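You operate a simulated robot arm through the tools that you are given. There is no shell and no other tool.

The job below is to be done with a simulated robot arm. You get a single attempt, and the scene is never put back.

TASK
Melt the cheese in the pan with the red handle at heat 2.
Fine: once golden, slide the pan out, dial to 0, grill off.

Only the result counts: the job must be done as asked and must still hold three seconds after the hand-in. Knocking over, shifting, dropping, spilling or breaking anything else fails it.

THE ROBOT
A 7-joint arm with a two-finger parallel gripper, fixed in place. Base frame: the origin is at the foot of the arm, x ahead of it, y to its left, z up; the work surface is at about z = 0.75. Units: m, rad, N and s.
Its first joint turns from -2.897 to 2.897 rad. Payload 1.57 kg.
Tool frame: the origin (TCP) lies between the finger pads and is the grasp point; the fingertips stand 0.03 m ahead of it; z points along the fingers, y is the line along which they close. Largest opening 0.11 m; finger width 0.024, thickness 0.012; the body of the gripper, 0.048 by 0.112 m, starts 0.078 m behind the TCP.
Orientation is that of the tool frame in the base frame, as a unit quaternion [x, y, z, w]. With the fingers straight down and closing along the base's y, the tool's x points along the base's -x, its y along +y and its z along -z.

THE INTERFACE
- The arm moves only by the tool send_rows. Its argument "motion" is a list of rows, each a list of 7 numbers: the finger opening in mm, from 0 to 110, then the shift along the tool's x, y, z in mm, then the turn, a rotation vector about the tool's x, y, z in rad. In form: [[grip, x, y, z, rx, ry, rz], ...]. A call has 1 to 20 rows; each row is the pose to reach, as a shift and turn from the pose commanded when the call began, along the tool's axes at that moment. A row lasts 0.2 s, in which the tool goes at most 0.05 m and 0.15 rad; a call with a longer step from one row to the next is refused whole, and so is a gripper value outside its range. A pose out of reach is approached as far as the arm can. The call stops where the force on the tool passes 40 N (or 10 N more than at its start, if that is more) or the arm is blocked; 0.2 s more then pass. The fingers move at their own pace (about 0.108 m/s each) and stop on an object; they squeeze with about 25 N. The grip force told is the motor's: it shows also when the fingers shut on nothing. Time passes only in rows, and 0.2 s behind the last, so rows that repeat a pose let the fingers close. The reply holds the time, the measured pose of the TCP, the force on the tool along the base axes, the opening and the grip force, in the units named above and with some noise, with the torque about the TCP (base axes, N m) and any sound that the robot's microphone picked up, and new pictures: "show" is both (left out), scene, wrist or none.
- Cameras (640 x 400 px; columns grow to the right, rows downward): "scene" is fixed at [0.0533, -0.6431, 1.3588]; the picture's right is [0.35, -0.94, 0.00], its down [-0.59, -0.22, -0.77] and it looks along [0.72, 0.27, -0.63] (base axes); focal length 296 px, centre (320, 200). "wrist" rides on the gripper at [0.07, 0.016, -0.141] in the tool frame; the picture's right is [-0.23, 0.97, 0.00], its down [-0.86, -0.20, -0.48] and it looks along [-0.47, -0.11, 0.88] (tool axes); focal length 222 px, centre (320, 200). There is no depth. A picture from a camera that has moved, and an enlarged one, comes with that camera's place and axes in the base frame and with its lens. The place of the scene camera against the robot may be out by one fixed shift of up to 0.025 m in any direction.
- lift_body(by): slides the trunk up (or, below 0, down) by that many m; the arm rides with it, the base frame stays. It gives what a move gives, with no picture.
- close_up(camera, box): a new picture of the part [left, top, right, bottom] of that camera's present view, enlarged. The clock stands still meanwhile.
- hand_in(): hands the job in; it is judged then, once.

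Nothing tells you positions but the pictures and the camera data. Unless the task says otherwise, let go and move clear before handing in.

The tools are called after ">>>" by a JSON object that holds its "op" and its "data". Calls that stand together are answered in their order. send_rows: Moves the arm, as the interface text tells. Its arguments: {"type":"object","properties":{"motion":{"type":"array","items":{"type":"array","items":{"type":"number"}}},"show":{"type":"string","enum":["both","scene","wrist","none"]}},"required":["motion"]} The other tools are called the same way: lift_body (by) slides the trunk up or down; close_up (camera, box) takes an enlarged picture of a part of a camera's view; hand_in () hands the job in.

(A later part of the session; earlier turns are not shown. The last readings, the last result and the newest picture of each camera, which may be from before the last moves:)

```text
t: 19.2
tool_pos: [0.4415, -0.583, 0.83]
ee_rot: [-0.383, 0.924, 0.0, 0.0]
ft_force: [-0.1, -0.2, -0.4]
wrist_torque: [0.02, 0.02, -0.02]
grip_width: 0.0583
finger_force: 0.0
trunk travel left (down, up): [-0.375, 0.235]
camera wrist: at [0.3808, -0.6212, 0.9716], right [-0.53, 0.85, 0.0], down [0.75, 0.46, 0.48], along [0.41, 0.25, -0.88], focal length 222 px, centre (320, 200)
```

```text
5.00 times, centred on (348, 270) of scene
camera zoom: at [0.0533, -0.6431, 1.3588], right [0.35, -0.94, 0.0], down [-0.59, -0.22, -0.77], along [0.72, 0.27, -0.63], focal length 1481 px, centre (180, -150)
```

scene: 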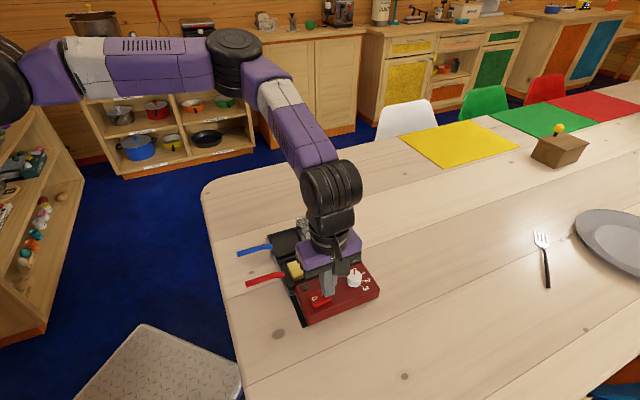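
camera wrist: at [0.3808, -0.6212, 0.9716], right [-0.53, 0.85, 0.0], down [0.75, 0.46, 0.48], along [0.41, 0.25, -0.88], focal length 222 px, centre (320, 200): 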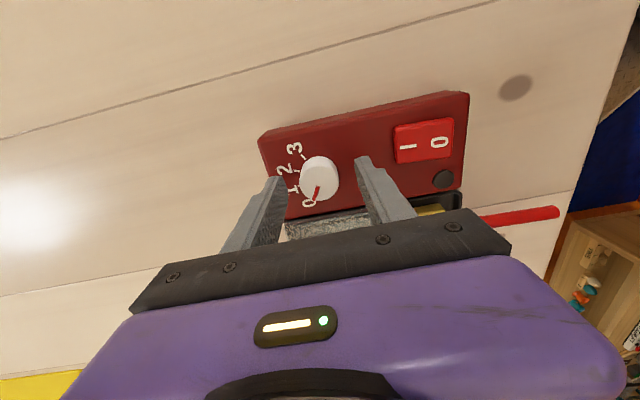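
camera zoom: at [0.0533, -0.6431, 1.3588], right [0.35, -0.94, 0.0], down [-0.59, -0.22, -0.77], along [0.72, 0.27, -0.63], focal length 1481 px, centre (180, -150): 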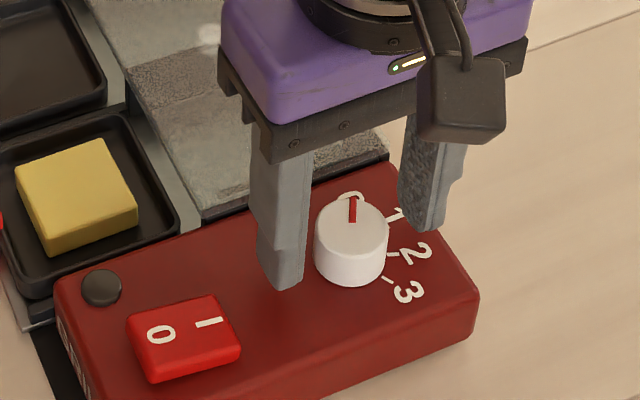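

The fingers straddle the dial well centred. I close on it.

>>> {"op": "send_rows", "data": {"motion": [[40, 0, 0, 0, 0, 0, 0], [20, 0, 0, 0, 0, 0, 0], [15, 0, 0, 0, 0, 0, 0], [15, 0, 0, 0, 0, 0, 0]], "show": "none"}}

>>> {"op": "close_up", "data": {"camera": "wrist", "box": [240, 110, 400, 210]}}

```text
t: 20.2
tool_pos: [0.4419, -0.5825, 0.831]
ee_rot: [-0.382, 0.924, -0.001, 0.001]
ft_force: [5.0, -7.5, 0.0]
wrist_torque: [-0.29, 0.12, -0.01]
grip_width: 0.0315
finger_force: 24.4
trunk travel left (down, up): [-0.375, 0.235]
```

```text
4.00 times, centred on (320, 160) of wrist
camera zoom: at [0.3815, -0.6217, 0.9716], right [-0.53, 0.85, 0.0], down [0.75, 0.46, 0.48], along [0.41, 0.25, -0.88], focal length 888 px, centre (320, 360)
```

zoom: 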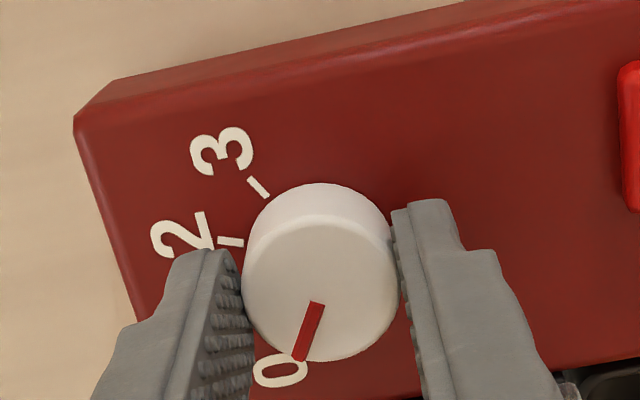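

The dial is held (31.5 mm); a small side force shows it's about 1 mm off centre, which I'll compensate while turning clockwise by 80°.

>>> {"op": "send_rows", "data": {"motion": [[15, 0, -0.8, 0, 0, 0, 0], [15, 0, -0.8, 0, 0, 0, 0.14], [15, 0, -0.8, 0, 0, 0, 0.28], [15, 0, -0.8, 0, 0, 0, 0.42], [15, 0, -0.8, 0, 0, 0, 0.56], [15, 0, -0.8, 0, 0, 0, 0.7], [15, 0, -0.8, 0, 0, 0, 0.7]], "show": "wrist"}}

>>> {"op": "close_up", "data": {"camera": "wrist", "box": [240, 110, 400, 210]}}

>>> {"op": "close_up", "data": {"camera": "scene", "box": [256, 220, 400, 330]}}

```text
t: 21.8
tool_pos: [0.4426, -0.5827, 0.8295]
ee_rot: [-0.041, 0.999, 0.001, 0.0]
ft_force: [4.3, 17.2, 6.7]
wrist_torque: [0.57, -0.59, 0.01]
grip_width: 0.0318
finger_force: 25.3
trunk travel left (down, up): [-0.375, 0.235]
camera wrist: at [0.3711, -0.5735, 0.9716], right [0.15, 0.99, 0.0], down [0.87, -0.13, 0.48], along [0.47, -0.07, -0.88], focal length 222 px, centre (320, 200)
```

wrist: 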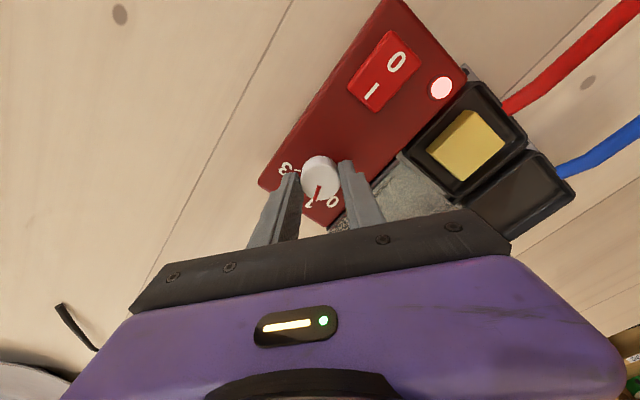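

```text
4.00 times, centred on (320, 160) of wrist
camera zoom: at [0.3711, -0.5735, 0.9716], right [0.15, 0.99, 0.0], down [0.87, -0.13, 0.48], along [0.47, -0.07, -0.88], focal length 888 px, centre (320, 360)
```

zoom: 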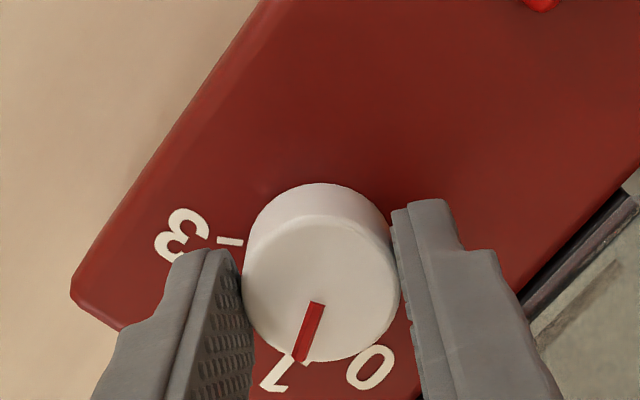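

```text
3.64 times, centred on (328, 275) of scene
camera zoom: at [0.0533, -0.6431, 1.3588], right [0.35, -0.94, 0.0], down [-0.59, -0.22, -0.77], along [0.72, 0.27, -0.63], focal length 1077 px, centre (291, -73)
```

zoom: 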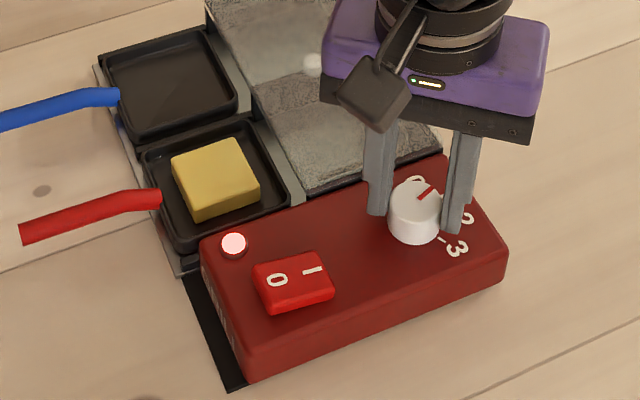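

The lamp is lit and the dial points to 1. The side force shows I'm slightly off the dial axis, so I'll recentre by about 1.5 mm and then turn the remaining 40°.

>>> {"op": "send_rows", "data": {"motion": [[15, -0.8, 0.8, 0, 0, 0, 0], [15, -1.5, 1.4, 0, 0, 0, 0], [15, -1.5, 1.4, 0, 0, 0, 0]], "show": "none"}}

```text
t: 22.6
tool_pos: [0.443, -0.5824, 0.8305]
ee_rot: [-0.042, 0.999, 0.0, -0.003]
ft_force: [-6.0, 11.8, 7.0]
wrist_torque: [0.49, -0.14, -0.01]
grip_width: 0.0316
finger_force: 25.6
trunk travel left (down, up): [-0.375, 0.235]
```

>>> {"op": "send_rows", "data": {"motion": [[15, 0.4, 1.2, 0, 0, 0, 0], [15, 0.7, 2.2, 0, 0, 0, 0], [15, 0.7, 2.2, 0, 0, 0, 0]], "show": "none"}}

```text
t: 23.4
tool_pos: [0.4414, -0.5819, 0.831]
ee_rot: [-0.042, 0.999, -0.002, -0.001]
ft_force: [-4.0, -15.6, 2.1]
wrist_torque: [-0.45, 0.57, 0.05]
grip_width: 0.0315
finger_force: 25.1
trunk travel left (down, up): [-0.375, 0.235]
```

The side forces bracket the dial axis; I'll settle at the middle and turn the second 40°.

>>> {"op": "send_rows", "data": {"motion": [[15, 0.4, -1.2, 0, 0, 0, 0], [15, 0.4, -1.2, 0, 0, 0, 0.14], [15, 0.4, -1.2, 0, 0, 0, 0.28], [15, 0.4, -1.2, 0, 0, 0, 0.42], [15, 0.4, -1.2, 0, 0, 0, 0.56], [15, 0.4, -1.2, 0, 0, 0, 0.7], [15, 0.4, -1.2, 0, 0, 0, 0.7]], "show": "wrist"}}

>>> {"op": "close_up", "data": {"camera": "wrist", "box": [240, 110, 400, 210]}}

>>> {"op": "close_up", "data": {"camera": "scene", "box": [296, 230, 400, 310]}}

```text
t: 25.0
tool_pos: [0.442, -0.582, 0.8304]
ee_rot: [0.303, 0.953, 0.0, 0.0]
ft_force: [-0.1, -17.3, 11.3]
wrist_torque: [-0.64, -0.37, -0.02]
grip_width: 0.0316
finger_force: 25.3
trunk travel left (down, up): [-0.375, 0.235]
camera wrist: at [0.3947, -0.5293, 0.9714], right [0.75, 0.66, 0.0], down [0.58, -0.66, 0.48], along [0.32, -0.36, -0.88], focal length 222 px, centre (320, 200)
```

wrist: 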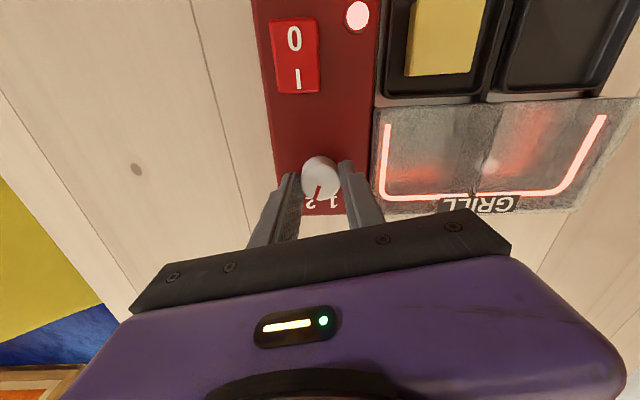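

```text
4.00 times, centred on (320, 160) of wrist
camera zoom: at [0.3947, -0.5293, 0.9714], right [0.75, 0.66, 0.0], down [0.58, -0.66, 0.48], along [0.32, -0.36, -0.88], focal length 888 px, centre (320, 360)
```

zoom: 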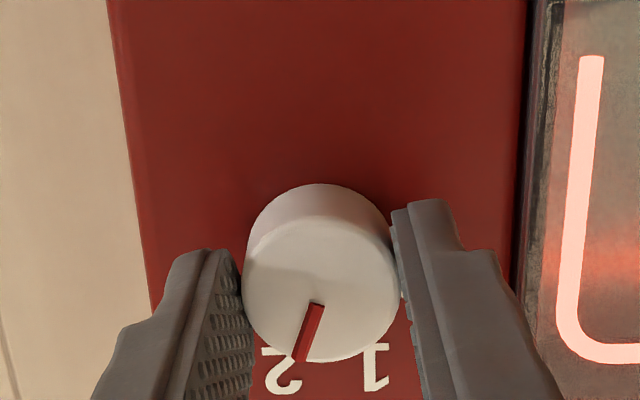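

```text
5.00 times, centred on (348, 270) of scene
camera zoom: at [0.0533, -0.6431, 1.3588], right [0.35, -0.94, 0.0], down [-0.59, -0.22, -0.77], along [0.72, 0.27, -0.63], focal length 1481 px, centre (180, -150)
```

zoom: 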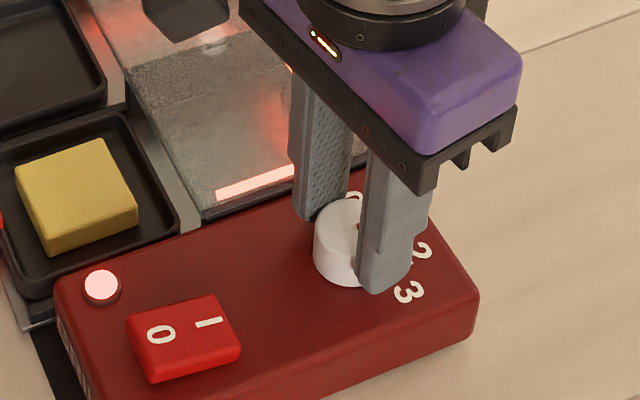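

The dial points to 2 and the heating element glows under the glass hood. I'll open slightly and rise off the dial, then check it.

>>> {"op": "send_rows", "data": {"motion": [[36, 0, 0, 0, 0, 0, 0], [44, 0, 0, 0, 0, 0, 0], [44, 0, 0, -10, 0, 0, 0], [44, 0, 0, -40, 0, 0, 0], [44, 0, 0, -80, 0, 0, 0], [44, 0, 0, -90, 0, 0, 0]], "show": "both"}}

>>> {"op": "close_up", "data": {"camera": "wrist", "box": [240, 80, 400, 180]}}

>>> {"op": "close_up", "data": {"camera": "scene", "box": [220, 190, 400, 340]}}

```text
t: 26.4
tool_pos: [0.4423, -0.5796, 0.9222]
ee_rot: [0.302, 0.953, 0.0, 0.0]
ft_force: [-1.1, 0.2, 0.3]
wrist_torque: [0.02, 0.05, -0.03]
grip_width: 0.044
finger_force: 0.2
trunk travel left (down, up): [-0.375, 0.235]
camera wrist: at [0.394, -0.5283, 1.0631], right [0.75, 0.66, 0.0], down [0.58, -0.66, 0.48], along [0.32, -0.36, -0.88], focal length 222 px, centre (320, 200)
```

scene: 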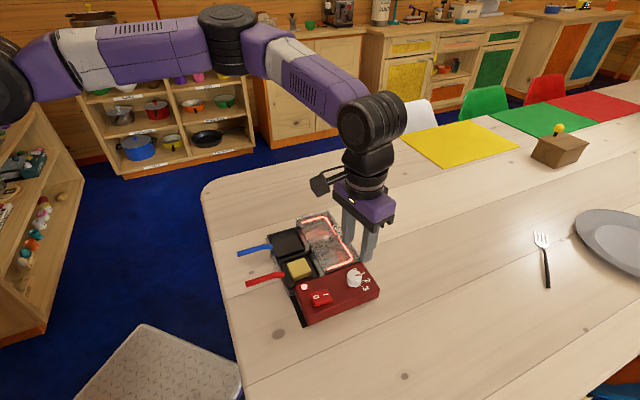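
wrist: 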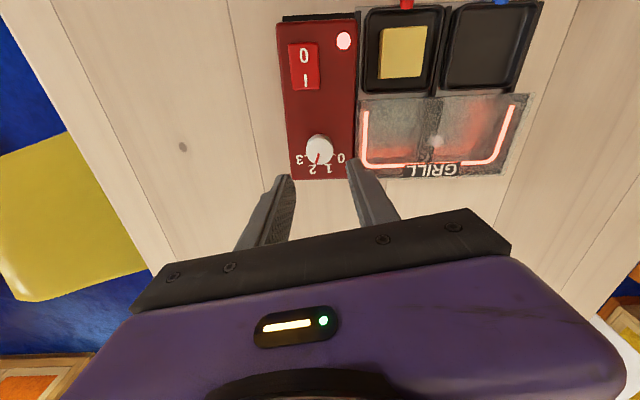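

```text
4.00 times, centred on (320, 130) of wrist
camera zoom: at [0.394, -0.5283, 1.0631], right [0.75, 0.66, 0.0], down [0.58, -0.66, 0.48], along [0.32, -0.36, -0.88], focal length 888 px, centre (320, 480)
```

zoom: 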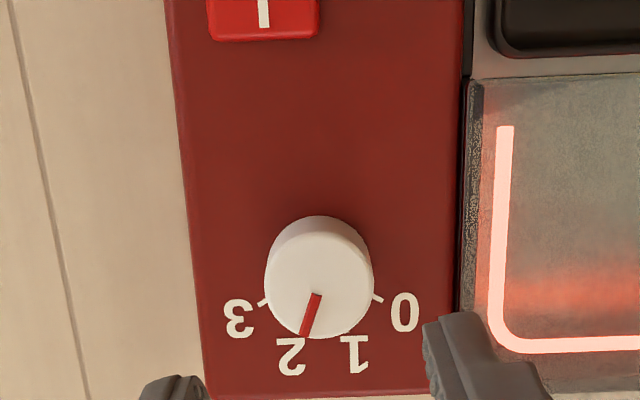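

```text
2.67 times, centred on (310, 265) of scene
camera zoom: at [0.0533, -0.6431, 1.3588], right [0.35, -0.94, 0.0], down [-0.59, -0.22, -0.77], along [0.72, 0.27, -0.63], focal length 790 px, centre (347, 27)
```

zoom: 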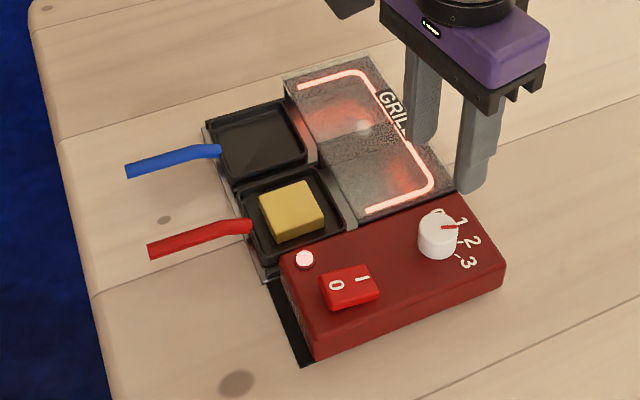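

The dial is on 2, within a degree. Now I'll go to the red handle, turning the gripper so it closes across the handle, and look at it from above.

>>> {"op": "send_rows", "data": {"motion": [[50, 24, 23, 0, 0, 0, 0.04], [50, 49, 47, 0, 0, 0, 0.08], [50, 73, 70, 0, 0, 0, 0.12], [50, 97, 93, 0, 0, 0, 0.15], [50, 121, 116, 0, 0, 0, 0.171], [50, 121, 116, 0, 0, 0, 0.171]], "show": "both"}}

>>> {"op": "close_up", "data": {"camera": "wrist", "box": [220, 60, 420, 185]}}

>>> {"op": "close_up", "data": {"camera": "scene", "box": [220, 200, 380, 300]}}

```text
t: 27.8
tool_pos: [0.4114, -0.416, 0.9203]
ee_rot: [0.383, 0.924, 0.0, 0.0]
ft_force: [0.0, -0.2, 0.3]
wrist_torque: [-0.02, 0.01, 0.0]
grip_width: 0.0501
finger_force: 0.0
trunk travel left (down, up): [-0.375, 0.235]
camera wrist: at [0.3733, -0.3568, 1.0611], right [0.85, 0.53, 0.0], down [0.46, -0.75, 0.48], along [0.25, -0.41, -0.88], focal length 222 px, centre (320, 200)
```

scene: 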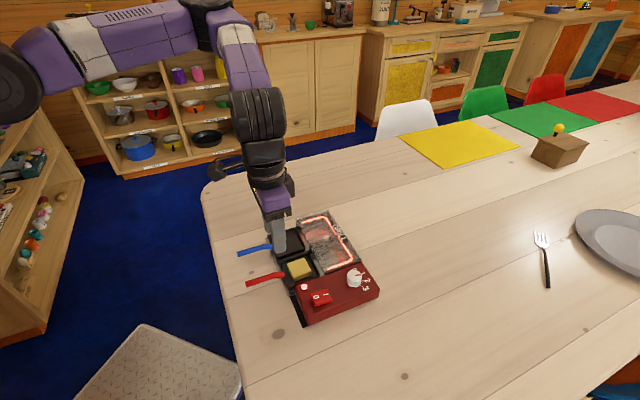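
wrist: 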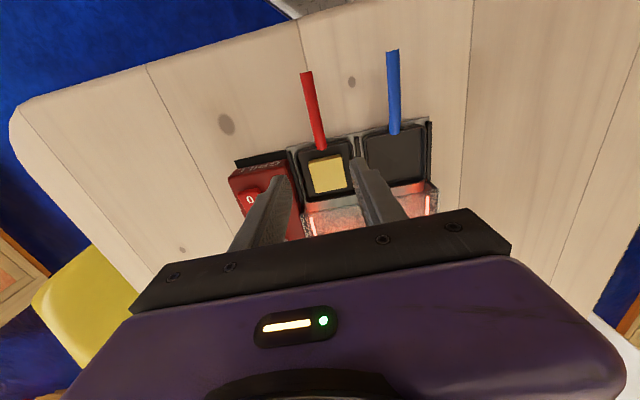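

```text
3.20 times, centred on (320, 122) of wrist
camera zoom: at [0.3733, -0.3568, 1.0611], right [0.85, 0.53, 0.0], down [0.46, -0.75, 0.48], along [0.25, -0.41, -0.88], focal length 711 px, centre (320, 448)
```

zoom: 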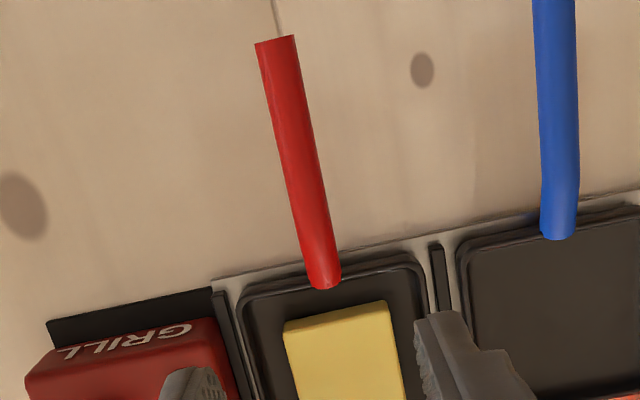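

```text
4.00 times, centred on (300, 250) of scene
camera zoom: at [0.0533, -0.6431, 1.3588], right [0.35, -0.94, 0.0], down [-0.59, -0.22, -0.77], along [0.72, 0.27, -0.63], focal length 1185 px, centre (400, 0)
```

zoom: 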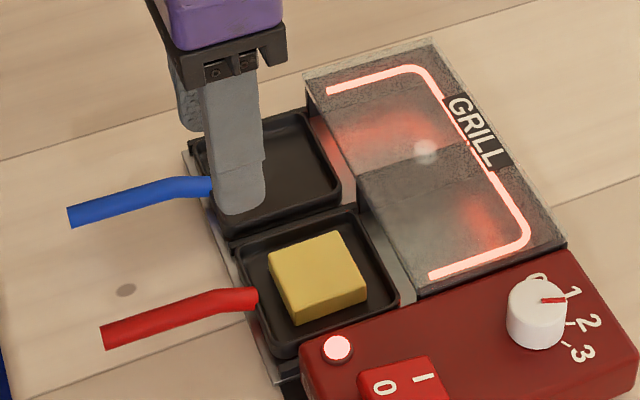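

The red handle runs from about (0.417, -0.423) at the pan to (0.358, -0.361) at its tip. I'll lower the open gripper partway over the handle, about 28 mm from the pan, and check the reach.

>>> {"op": "send_rows", "data": {"motion": [[42, 8, 0.5, 20, 0, 0, 0], [42, 15, 1, 45, 0, 0, 0], [42, 19, 1, 70, 0, 0, 0], [42, 19, 1, 90, 0, 0, 0], [42, 19, 1, 90, 0, 0, 0]], "show": "both"}}

>>> {"op": "close_up", "data": {"camera": "wrist", "box": [220, 80, 420, 205]}}

>>> {"op": "close_up", "data": {"camera": "scene", "box": [220, 220, 348, 300]}}

```text
t: 29.0
tool_pos: [0.3967, -0.402, 0.8308]
ee_rot: [0.383, 0.924, 0.0, -0.001]
ft_force: [-1.3, -1.0, -0.4]
wrist_torque: [0.0, -0.02, 0.0]
grip_width: 0.0421
finger_force: 0.0
trunk travel left (down, up): [-0.375, 0.235]
camera wrist: at [0.3592, -0.3425, 0.9724], right [0.85, 0.53, 0.0], down [0.46, -0.75, 0.48], along [0.25, -0.41, -0.88], focal length 222 px, centre (320, 200)
```

scene: 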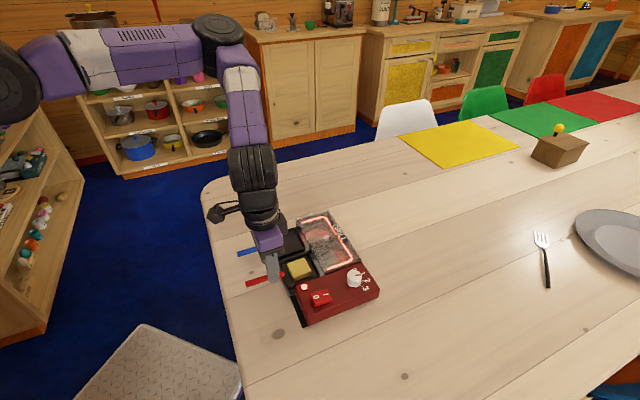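
wrist: 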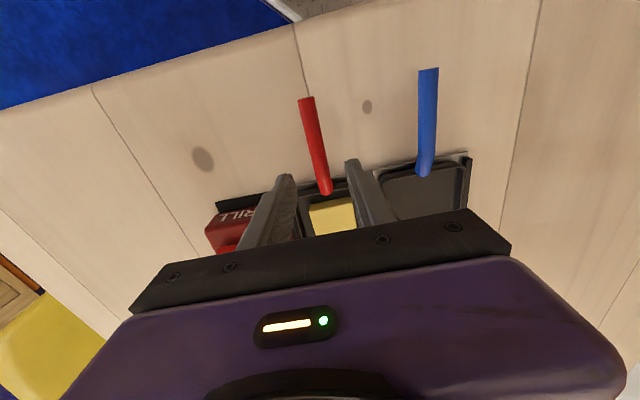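

```text
3.20 times, centred on (320, 142) of wrist
camera zoom: at [0.3592, -0.3425, 0.9724], right [0.85, 0.53, 0.0], down [0.46, -0.75, 0.48], along [0.25, -0.41, -0.88], focal length 711 px, centre (320, 384)
```

zoom: 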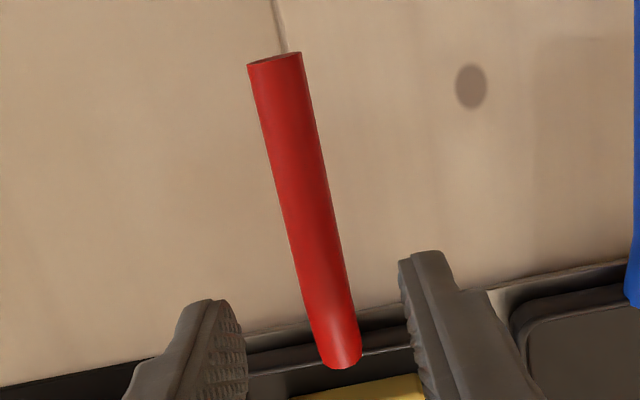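

```text
5.00 times, centred on (284, 260) of scene
camera zoom: at [0.0533, -0.6431, 1.3588], right [0.35, -0.94, 0.0], down [-0.59, -0.22, -0.77], along [0.72, 0.27, -0.63], focal length 1481 px, centre (500, -100)
```

zoom: 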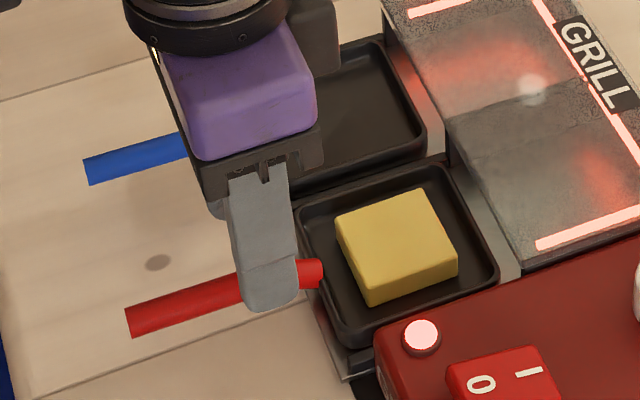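

Reach is fine and the handle lies between the fingers. I'll lower onto it (tips about 0.769) and close.

>>> {"op": "send_rows", "data": {"motion": [[42, 0, 0, 12, 0, 0, 0], [42, 0, 0, 24, 0, 0, 0], [42, 0, 0, 31.5, 0, 0, 0], [25, 0, 0, 31.5, 0, 0, 0], [8, 0, 0, 31.5, 0, 0, 0], [5, 0, 0, 31.5, 0, 0, 0], [5, 0, 0, 31.5, 0, 0, 0]], "show": "both"}}

>>> {"op": "close_up", "data": {"camera": "scene", "box": [220, 220, 348, 300]}}

>>> {"op": "close_up", "data": {"camera": "wrist", "box": [220, 80, 420, 205]}}

```text
t: 30.6
tool_pos: [0.3965, -0.4032, 0.7983]
ee_rot: [0.383, 0.924, 0.0, -0.001]
ft_force: [0.2, -0.3, -0.8]
wrist_torque: [0.0, 0.02, 0.0]
grip_width: 0.0132
finger_force: 24.4
trunk travel left (down, up): [-0.375, 0.235]
camera wrist: at [0.3596, -0.3426, 0.941], right [0.85, 0.53, 0.0], down [0.46, -0.75, 0.48], along [0.25, -0.41, -0.88], focal length 222 px, centre (320, 200)
```

scene: 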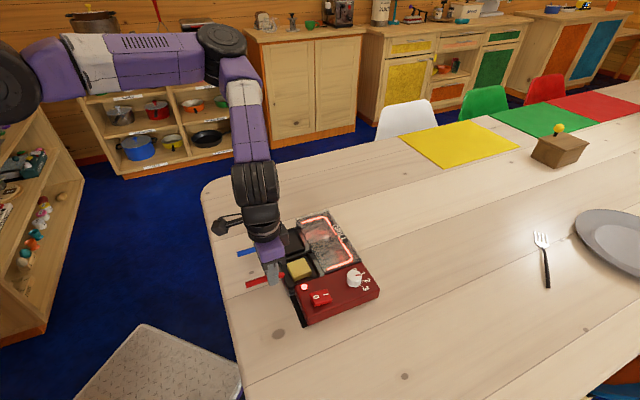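
wrist: 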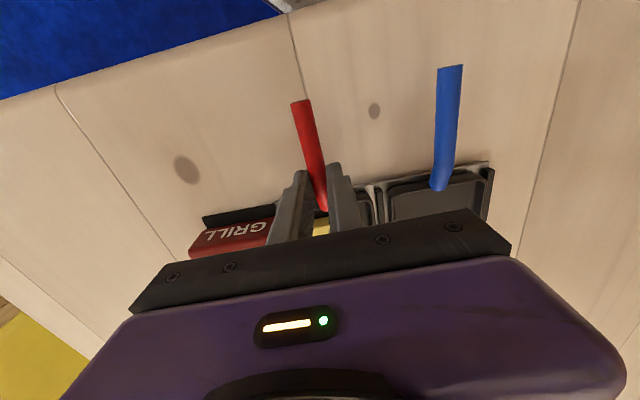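

```text
5.00 times, centred on (284, 260) of scene
camera zoom: at [0.0533, -0.6431, 1.3588], right [0.35, -0.94, 0.0], down [-0.59, -0.22, -0.77], along [0.72, 0.27, -0.63], focal length 1481 px, centre (500, -100)
```

zoom: 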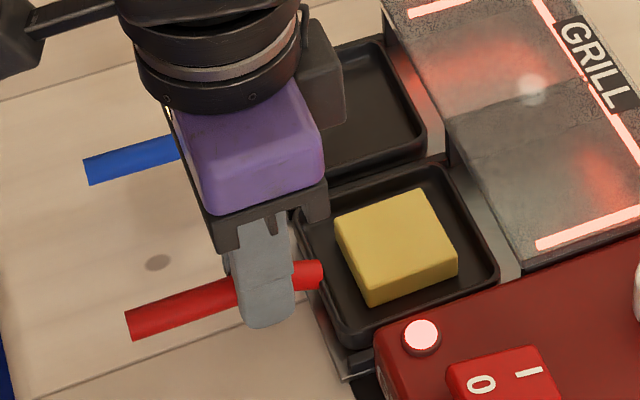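

```text
3.20 times, centred on (320, 142) of wrist
camera zoom: at [0.3596, -0.3426, 0.941], right [0.85, 0.53, 0.0], down [0.46, -0.75, 0.48], along [0.25, -0.41, -0.88], focal length 711 px, centre (320, 384)
```

zoom: 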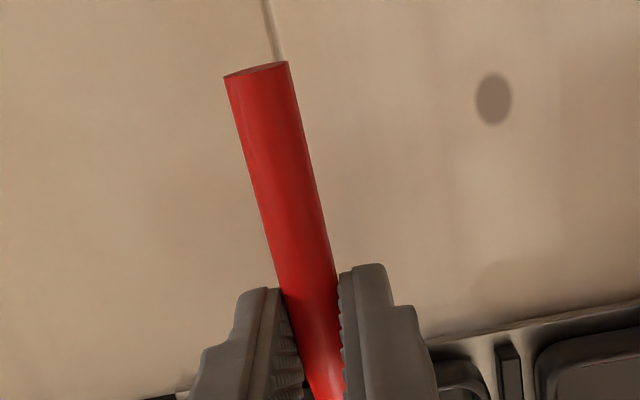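

The handle is gripped (13 mm). I'll slide the pan in gently, 32 mm first, and watch the forces.

>>> {"op": "send_rows", "data": {"motion": [[5, -4, -0.1, 0, 0, 0, 0], [5, -11, -0.2, 0, 0, 0, 0], [5, -18, -0.4, 0, 0, 0, 0], [5, -25, -0.6, 0, 0, 0, 0], [5, -32, -0.7, 0, 0, 0, 0]], "show": "none"}}

>>> {"op": "close_up", "data": {"camera": "scene", "box": [220, 200, 380, 300]}}

```text
t: 31.8
tool_pos: [0.4197, -0.4234, 0.7982]
ee_rot: [0.383, 0.924, 0.0, 0.0]
ft_force: [-3.4, 4.6, 13.3]
wrist_torque: [-0.09, -0.08, -0.02]
grip_width: 0.0133
finger_force: 25.7
trunk travel left (down, up): [-0.375, 0.235]
```

```text
4.00 times, centred on (300, 250) of scene
camera zoom: at [0.0533, -0.6431, 1.3588], right [0.35, -0.94, 0.0], down [-0.59, -0.22, -0.77], along [0.72, 0.27, -0.63], focal length 1185 px, centre (400, 0)
```

zoom: 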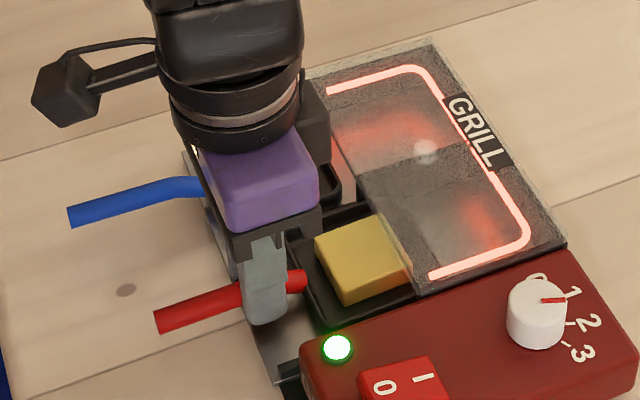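

The lamp turned green and the pan is sliding well, with 13 N of upward force at the fingers, so I'll raise about 1.5 mm while continuing inward.

>>> {"op": "send_rows", "data": {"motion": [[5, 0, 0, -1.5, 0, 0, 0], [5, -4, -0.1, -1.5, 0, 0, 0]], "show": "none"}}

```text
t: 32.4
tool_pos: [0.4223, -0.4276, 0.7991]
ee_rot: [0.384, 0.924, 0.0, -0.001]
ft_force: [0.2, 0.8, -0.6]
wrist_torque: [0.06, 0.05, 0.0]
grip_width: 0.013
finger_force: 24.9
trunk travel left (down, up): [-0.375, 0.235]
```

>>> {"op": "send_rows", "data": {"motion": [[5, -7, -0.2, 0, 0, 0, 0], [5, -14, -0.3, 0, 0, 0, 0], [5, -21, -0.5, 0, 0, 0, 0], [5, -28, -0.6, 0, 0, 0, 0]], "show": "none"}}

>>> {"op": "close_up", "data": {"camera": "scene", "box": [220, 200, 380, 300]}}

```text
t: 33.4
tool_pos: [0.4421, -0.4495, 0.8]
ee_rot: [0.384, 0.923, 0.0, 0.0]
ft_force: [0.3, 0.0, -2.5]
wrist_torque: [0.04, 0.06, 0.0]
grip_width: 0.0131
finger_force: 25.1
trunk travel left (down, up): [-0.375, 0.235]
```

```text
4.00 times, centred on (300, 250) of scene
camera zoom: at [0.0533, -0.6431, 1.3588], right [0.35, -0.94, 0.0], down [-0.59, -0.22, -0.77], along [0.72, 0.27, -0.63], focal length 1185 px, centre (400, 0)
```

zoom: 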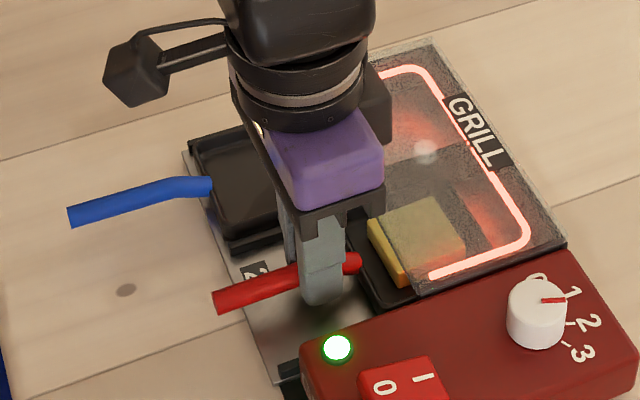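

The pan is about 65 mm in and the cheese is visible through the glass. I'll continue in smaller steps until it seats.

>>> {"op": "send_rows", "data": {"motion": [[5, -5, -0.1, 0, 0, 0, 0], [5, -10, -0.2, 0, 0, 0, 0], [5, -13, -0.3, 0, 0, 0, 0]], "show": "none"}}

>>> {"op": "close_up", "data": {"camera": "scene", "box": [240, 200, 400, 300]}}

```text
t: 34.2
tool_pos: [0.4509, -0.4582, 0.8004]
ee_rot: [0.383, 0.924, 0.0, 0.0]
ft_force: [0.2, 0.1, -1.8]
wrist_torque: [0.04, 0.05, -0.03]
grip_width: 0.0131
finger_force: 25.1
trunk travel left (down, up): [-0.375, 0.235]
```

```text
4.00 times, centred on (320, 250) of scene
camera zoom: at [0.0533, -0.6431, 1.3588], right [0.35, -0.94, 0.0], down [-0.59, -0.22, -0.77], along [0.72, 0.27, -0.63], focal length 1185 px, centre (320, 0)
```

zoom: 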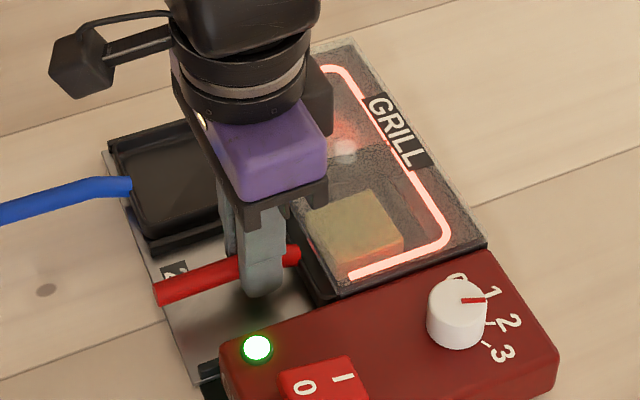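

>>> {"op": "send_rows", "data": {"motion": [[5, -2, 0, 0, 0, 0, 0], [5, -4, -0.1, 0, 0, 0, 0], [5, -6, -0.1, 0, 0, 0, 0]], "show": "wrist"}}

>>> {"op": "close_up", "data": {"camera": "scene", "box": [270, 210, 382, 280]}}

```text
t: 35.0
tool_pos: [0.4546, -0.4627, 0.7996]
ee_rot: [0.383, 0.924, 0.0, 0.0]
ft_force: [0.3, 0.3, -2.5]
wrist_torque: [0.03, 0.05, 0.03]
grip_width: 0.0129
finger_force: 25.0
trunk travel left (down, up): [-0.375, 0.235]
camera wrist: at [0.4172, -0.4031, 0.9414], right [0.85, 0.53, 0.0], down [0.46, -0.75, 0.48], along [0.25, -0.41, -0.88], focal length 222 px, centre (320, 200)
```

wrist: 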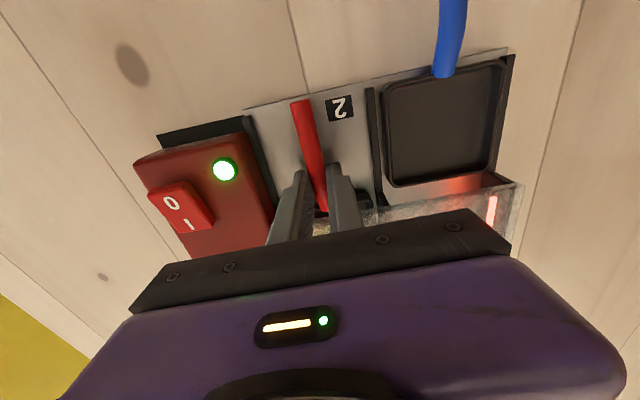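

```text
5.71 times, centred on (326, 245) of scene
camera zoom: at [0.0533, -0.6431, 1.3588], right [0.35, -0.94, 0.0], down [-0.59, -0.22, -0.77], along [0.72, 0.27, -0.63], focal length 1693 px, centre (286, -57)
```

zoom: 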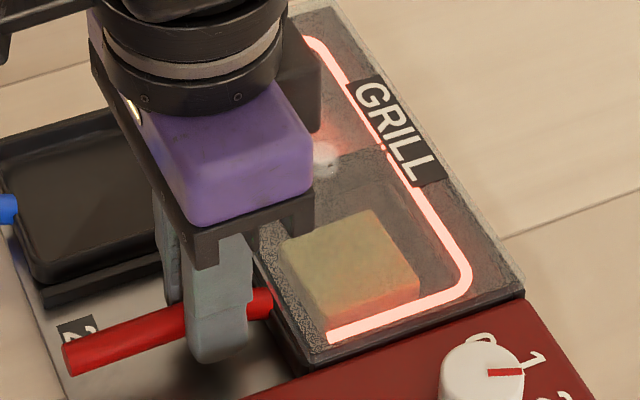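

The pan is about 83 mm in, nearly centred under the hood. I'll push a little more, feeling for the back stop.

>>> {"op": "send_rows", "data": {"motion": [[5, -1.5, 0, 0, 0, 0, 0], [5, -3, 0, 0, 0, 0, 0]], "show": "none"}}

```text
t: 35.6
tool_pos: [0.4572, -0.4641, 0.8007]
ee_rot: [0.384, 0.923, 0.0, 0.0]
ft_force: [0.9, 0.3, -1.2]
wrist_torque: [0.05, 0.06, -0.03]
grip_width: 0.0133
finger_force: 25.2
trunk travel left (down, up): [-0.375, 0.235]
```

>>> {"op": "send_rows", "data": {"motion": [[5, -1.5, 0, 0, 0, 0, 0], [5, -3, 0, 0, 0, 0, 0]], "show": "none"}}

>>> {"op": "close_up", "data": {"camera": "scene", "box": [270, 210, 382, 280]}}

```text
t: 36.2
tool_pos: [0.4593, -0.4663, 0.7997]
ee_rot: [0.383, 0.924, 0.0, 0.0]
ft_force: [-0.8, 0.6, -1.7]
wrist_torque: [0.08, 0.05, 0.01]
grip_width: 0.0134
finger_force: 24.5
trunk travel left (down, up): [-0.375, 0.235]
```

```text
5.71 times, centred on (326, 245) of scene
camera zoom: at [0.0533, -0.6431, 1.3588], right [0.35, -0.94, 0.0], down [-0.59, -0.22, -0.77], along [0.72, 0.27, -0.63], focal length 1693 px, centre (286, -57)
```

zoom: 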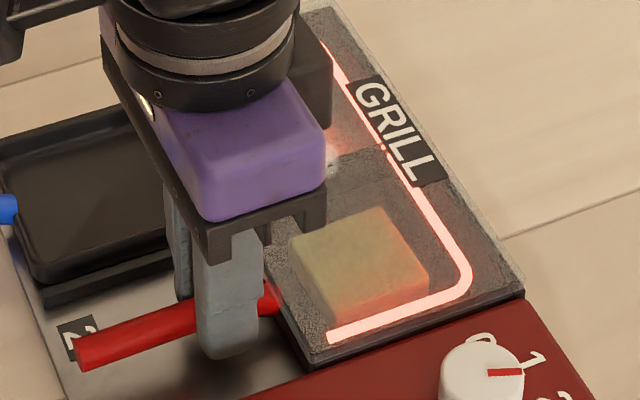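

The pan now sits centred under the hood and my fingers are close to the hood edge, so I stop here and keep hold of the handle. Now I wait and watch the cheese.

>>> {"op": "send_rows", "data": {"motion": [[5, 0, 0, 0, 0, 0, 0], [5, 0, 0, 0, 0, 0, 0], [5, 0, 0, 0, 0, 0, 0], [5, 0, 0, 0, 0, 0, 0], [5, 0, 0, 0, 0, 0, 0], [5, 0, 0, 0, 0, 0, 0], [5, 0, 0, 0, 0, 0, 0], [5, 0, 0, 0, 0, 0, 0]], "show": "none"}}

>>> {"op": "close_up", "data": {"camera": "scene", "box": [270, 210, 382, 280]}}

```text
t: 38.0
tool_pos: [0.4589, -0.4658, 0.8]
ee_rot: [0.383, 0.924, 0.0, 0.0]
ft_force: [-0.2, -0.2, -2.4]
wrist_torque: [0.09, 0.04, -0.03]
grip_width: 0.0131
finger_force: 25.3
trunk travel left (down, up): [-0.375, 0.235]
```

```text
5.71 times, centred on (326, 245) of scene
camera zoom: at [0.0533, -0.6431, 1.3588], right [0.35, -0.94, 0.0], down [-0.59, -0.22, -0.77], along [0.72, 0.27, -0.63], focal length 1693 px, centre (286, -57)
```

zoom: 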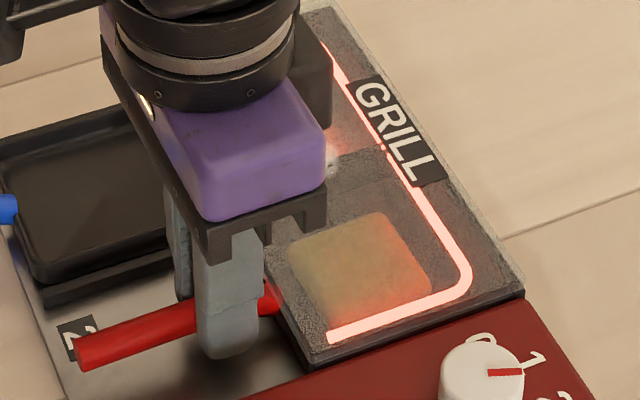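

The cheese is starting to soften and round off. I keep watching in short intervals.

>>> {"op": "send_rows", "data": {"motion": [[5, 0, 0, 0, 0, 0, 0], [5, 0, 0, 0, 0, 0, 0], [5, 0, 0, 0, 0, 0, 0], [5, 0, 0, 0, 0, 0, 0]], "show": "none"}}

>>> {"op": "close_up", "data": {"camera": "scene", "box": [300, 230, 380, 280]}}

```text
t: 39.0
tool_pos: [0.4588, -0.4652, 0.8004]
ee_rot: [0.382, 0.924, 0.0, -0.001]
ft_force: [0.1, 0.1, -1.3]
wrist_torque: [0.08, 0.08, -0.02]
grip_width: 0.0131
finger_force: 24.9
trunk travel left (down, up): [-0.375, 0.235]
```

```text
8.00 times, centred on (340, 255) of scene
camera zoom: at [0.0533, -0.6431, 1.3588], right [0.35, -0.94, 0.0], down [-0.59, -0.22, -0.77], along [0.72, 0.27, -0.63], focal length 2370 px, centre (160, -240)
```

zoom: 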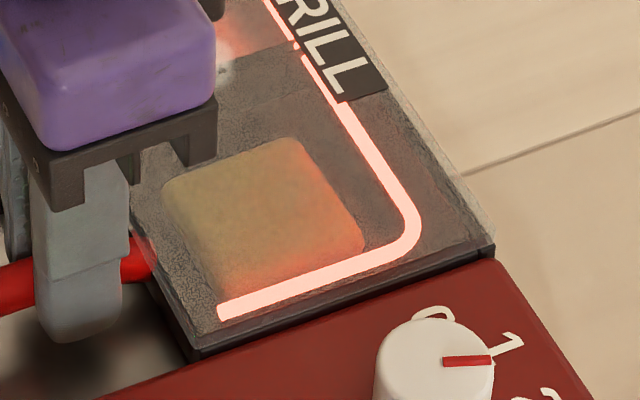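

>>> {"op": "send_rows", "data": {"motion": [[5, 0, 0, 0, 0, 0, 0], [5, 0, 0, 0, 0, 0, 0], [5, 0, 0, 0, 0, 0, 0], [5, 0, 0, 0, 0, 0, 0], [5, 0, 0, 0, 0, 0, 0], [5, 0, 0, 0, 0, 0, 0], [5, 0, 0, 0, 0, 0, 0]], "show": "none"}}

>>> {"op": "close_up", "data": {"camera": "scene", "box": [300, 230, 380, 280]}}

```text
t: 40.6
tool_pos: [0.4587, -0.4656, 0.7998]
ee_rot: [0.383, 0.924, 0.0, 0.0]
ft_force: [0.1, 0.8, -2.1]
wrist_torque: [0.04, 0.05, 0.02]
grip_width: 0.0133
finger_force: 24.5
trunk travel left (down, up): [-0.375, 0.235]
```

```text
8.00 times, centred on (340, 255) of scene
camera zoom: at [0.0533, -0.6431, 1.3588], right [0.35, -0.94, 0.0], down [-0.59, -0.22, -0.77], along [0.72, 0.27, -0.63], focal length 2370 px, centre (160, -240)
```

zoom: 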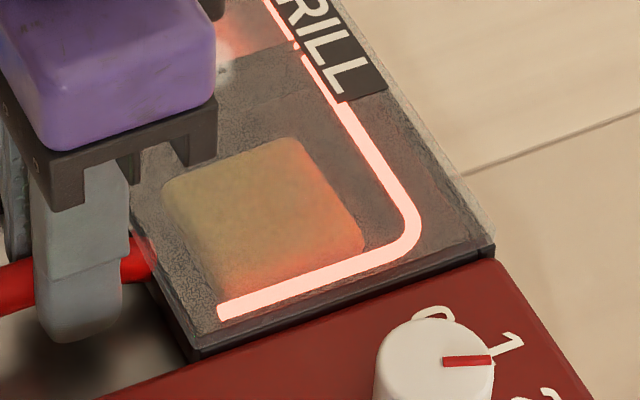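

>>> {"op": "send_rows", "data": {"motion": [[5, 0, 0, 0, 0, 0, 0], [5, 0, 0, 0, 0, 0, 0], [5, 0, 0, 0, 0, 0, 0], [5, 0, 0, 0, 0, 0, 0], [5, 0, 0, 0, 0, 0, 0], [5, 0, 0, 0, 0, 0, 0], [5, 0, 0, 0, 0, 0, 0]], "show": "none"}}

>>> {"op": "close_up", "data": {"camera": "scene", "box": [300, 230, 380, 280]}}

```text
t: 42.2
tool_pos: [0.4606, -0.4646, 0.8011]
ee_rot: [0.383, 0.924, 0.0, 0.0]
ft_force: [0.6, -0.2, -2.4]
wrist_torque: [0.06, 0.09, 0.0]
grip_width: 0.0133
finger_force: 25.0
trunk travel left (down, up): [-0.375, 0.235]
```

```text
8.00 times, centred on (340, 255) of scene
camera zoom: at [0.0533, -0.6431, 1.3588], right [0.35, -0.94, 0.0], down [-0.59, -0.22, -0.77], along [0.72, 0.27, -0.63], focal length 2370 px, centre (160, -240)
```

zoom: 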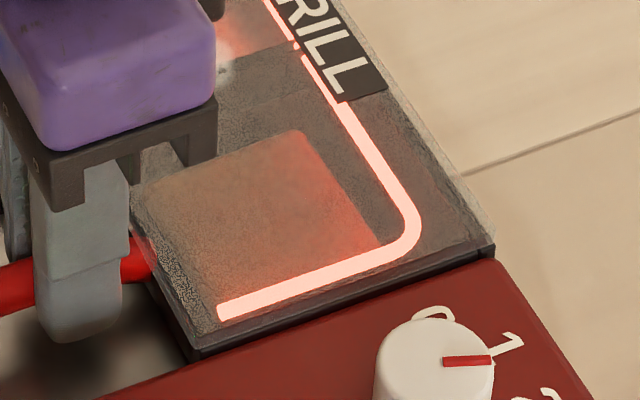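

The cheese has now spread out flat. I'll check in shorter intervals for it turning golden.

>>> {"op": "send_rows", "data": {"motion": [[5, 0, 0, 0, 0, 0, 0], [5, 0, 0, 0, 0, 0, 0], [5, 0, 0, 0, 0, 0, 0]], "show": "wrist"}}

>>> {"op": "close_up", "data": {"camera": "scene", "box": [300, 230, 380, 280]}}

>>> {"op": "close_up", "data": {"camera": "wrist", "box": [280, 160, 400, 235]}}

```text
t: 43.0
tool_pos: [0.4591, -0.465, 0.7989]
ee_rot: [0.383, 0.924, 0.0, -0.001]
ft_force: [0.1, 0.3, -1.7]
wrist_torque: [0.08, 0.03, 0.02]
grip_width: 0.0131
finger_force: 25.3
trunk travel left (down, up): [-0.375, 0.235]
camera wrist: at [0.4211, -0.4063, 0.9409], right [0.85, 0.53, 0.0], down [0.46, -0.75, 0.48], along [0.25, -0.41, -0.88], focal length 222 px, centre (320, 200)
```

wrist: 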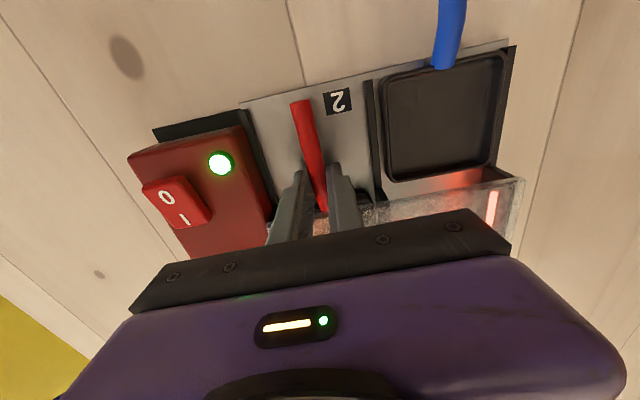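

```text
8.00 times, centred on (340, 255) of scene
camera zoom: at [0.0533, -0.6431, 1.3588], right [0.35, -0.94, 0.0], down [-0.59, -0.22, -0.77], along [0.72, 0.27, -0.63], focal length 2370 px, centre (160, -240)
```

zoom: 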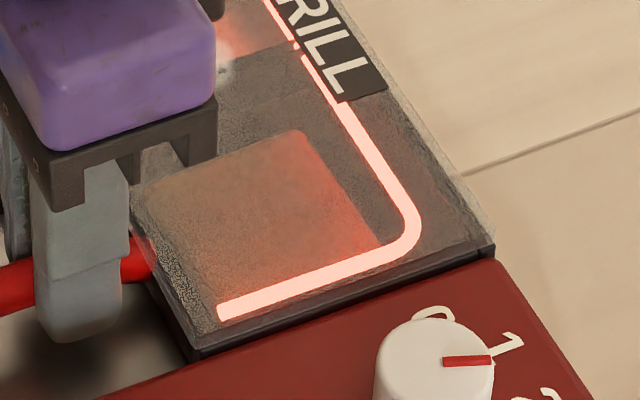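

```text
5.33 times, centred on (340, 198) of wrist
camera zoom: at [0.4211, -0.4063, 0.9409], right [0.85, 0.53, 0.0], down [0.46, -0.75, 0.48], along [0.25, -0.41, -0.88], focal length 1185 px, centre (213, 213)
```

zoom: 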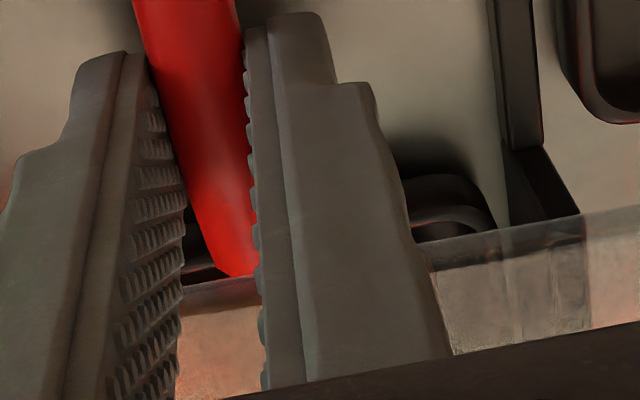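

Through the red-lit glass I can't judge the colour reliably, so I'll draw the pan partway out to see the cheese directly; I can push it back if it isn't golden yet.

>>> {"op": "send_rows", "data": {"motion": [[5, 8, 0.2, 0, 0, 0, 0], [5, 22, 0.5, 0, 0, 0, 0], [5, 38, 0.9, 0, 0, 0, 0], [5, 54, 1.2, 0, 0, 0, 0], [5, 60, 1.3, 0, 0, 0, 0]], "show": "none"}}

>>> {"op": "close_up", "data": {"camera": "scene", "box": [240, 210, 368, 290]}}

```text
t: 44.2
tool_pos: [0.4183, -0.4223, 0.8009]
ee_rot: [0.383, 0.924, 0.0, 0.0]
ft_force: [-0.1, 0.2, -2.2]
wrist_torque: [0.04, 0.05, 0.02]
grip_width: 0.0132
finger_force: 25.3
trunk travel left (down, up): [-0.375, 0.235]
```

```text
5.00 times, centred on (304, 250) of scene
camera zoom: at [0.0533, -0.6431, 1.3588], right [0.35, -0.94, 0.0], down [-0.59, -0.22, -0.77], along [0.72, 0.27, -0.63], focal length 1481 px, centre (400, -50)
```

zoom: 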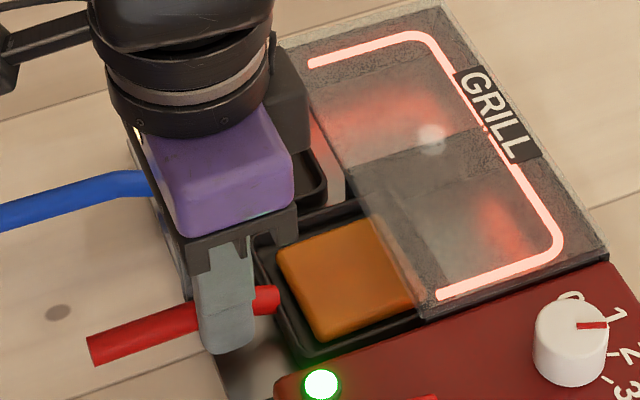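

Out in the open the cheese is clearly a melted golden orange. I'll slide the pan the rest of the way out to its original spot.

>>> {"op": "send_rows", "data": {"motion": [[5, 8, 0.2, 0, 0, 0, 0], [5, 18, 0.4, 0, 0, 0, 0], [5, 26, 0.6, 0, 0, 0, 0], [5, 29, 0.7, 0, 0, 0, 0]], "show": "none"}}

>>> {"op": "close_up", "data": {"camera": "scene", "box": [240, 210, 368, 290]}}

```text
t: 45.2
tool_pos: [0.3975, -0.4009, 0.8016]
ee_rot: [0.382, 0.924, 0.001, 0.0]
ft_force: [0.7, 0.2, -1.0]
wrist_torque: [0.06, 0.05, 0.0]
grip_width: 0.0131
finger_force: 24.8
trunk travel left (down, up): [-0.375, 0.235]
```

```text
5.00 times, centred on (304, 250) of scene
camera zoom: at [0.0533, -0.6431, 1.3588], right [0.35, -0.94, 0.0], down [-0.59, -0.22, -0.77], along [0.72, 0.27, -0.63], focal length 1481 px, centre (400, -50)
```

zoom: 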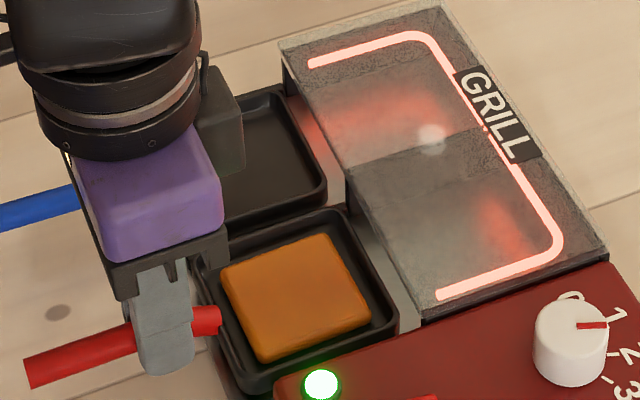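

The pan is back out at its starting place. I'll lower the 1.5 mm back, release the handle and rise.

>>> {"op": "send_rows", "data": {"motion": [[5, 0, 0, 1.5, 0, 0, 0], [20, 0, 0, 1.5, 0, 0, 0], [42, 0, 0, 1.5, 0, 0, 0], [42, 0, 0, 1.5, 0, 0, 0], [42, 0, 0, -15, 0, 0, 0], [42, 0, 0, -50, 0, 0, 0], [42, 0, 0, -90, 0, 0, 0], [42, 0, 0, -120, 0, 0, 0]], "show": "wrist"}}

>>> {"op": "close_up", "data": {"camera": "scene", "box": [220, 190, 400, 340]}}

```text
t: 47.0
tool_pos: [0.3978, -0.4018, 0.9212]
ee_rot: [0.383, 0.924, 0.0, 0.0]
ft_force: [1.2, 0.1, 0.1]
wrist_torque: [0.02, 0.01, 0.01]
grip_width: 0.042
finger_force: 0.2
trunk travel left (down, up): [-0.375, 0.235]
camera wrist: at [0.3605, -0.3421, 1.0629], right [0.85, 0.53, 0.0], down [0.46, -0.75, 0.48], along [0.25, -0.41, -0.88], focal length 222 px, centre (320, 200)
```

wrist: 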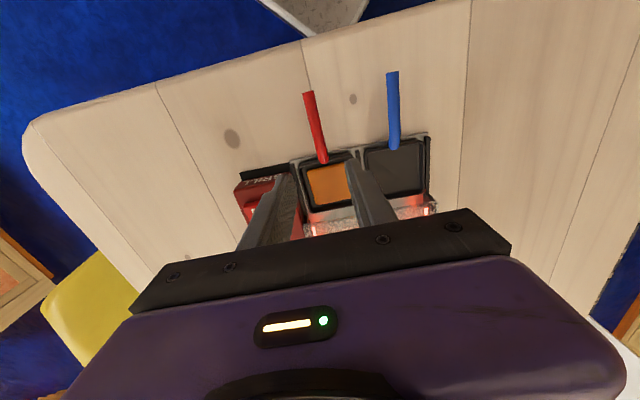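

```text
2.67 times, centred on (310, 265) of scene
camera zoom: at [0.0533, -0.6431, 1.3588], right [0.35, -0.94, 0.0], down [-0.59, -0.22, -0.77], along [0.72, 0.27, -0.63], focal length 790 px, centre (347, 27)
```

zoom: 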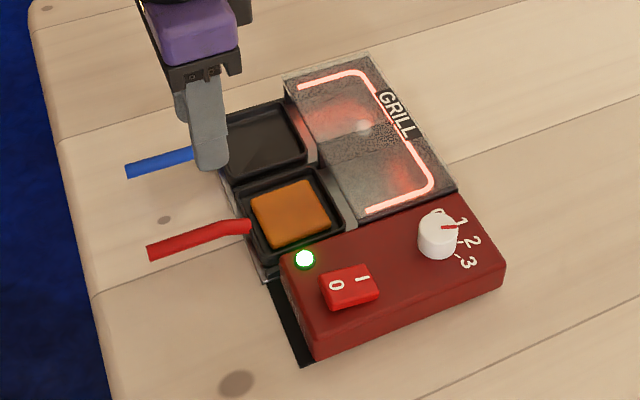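

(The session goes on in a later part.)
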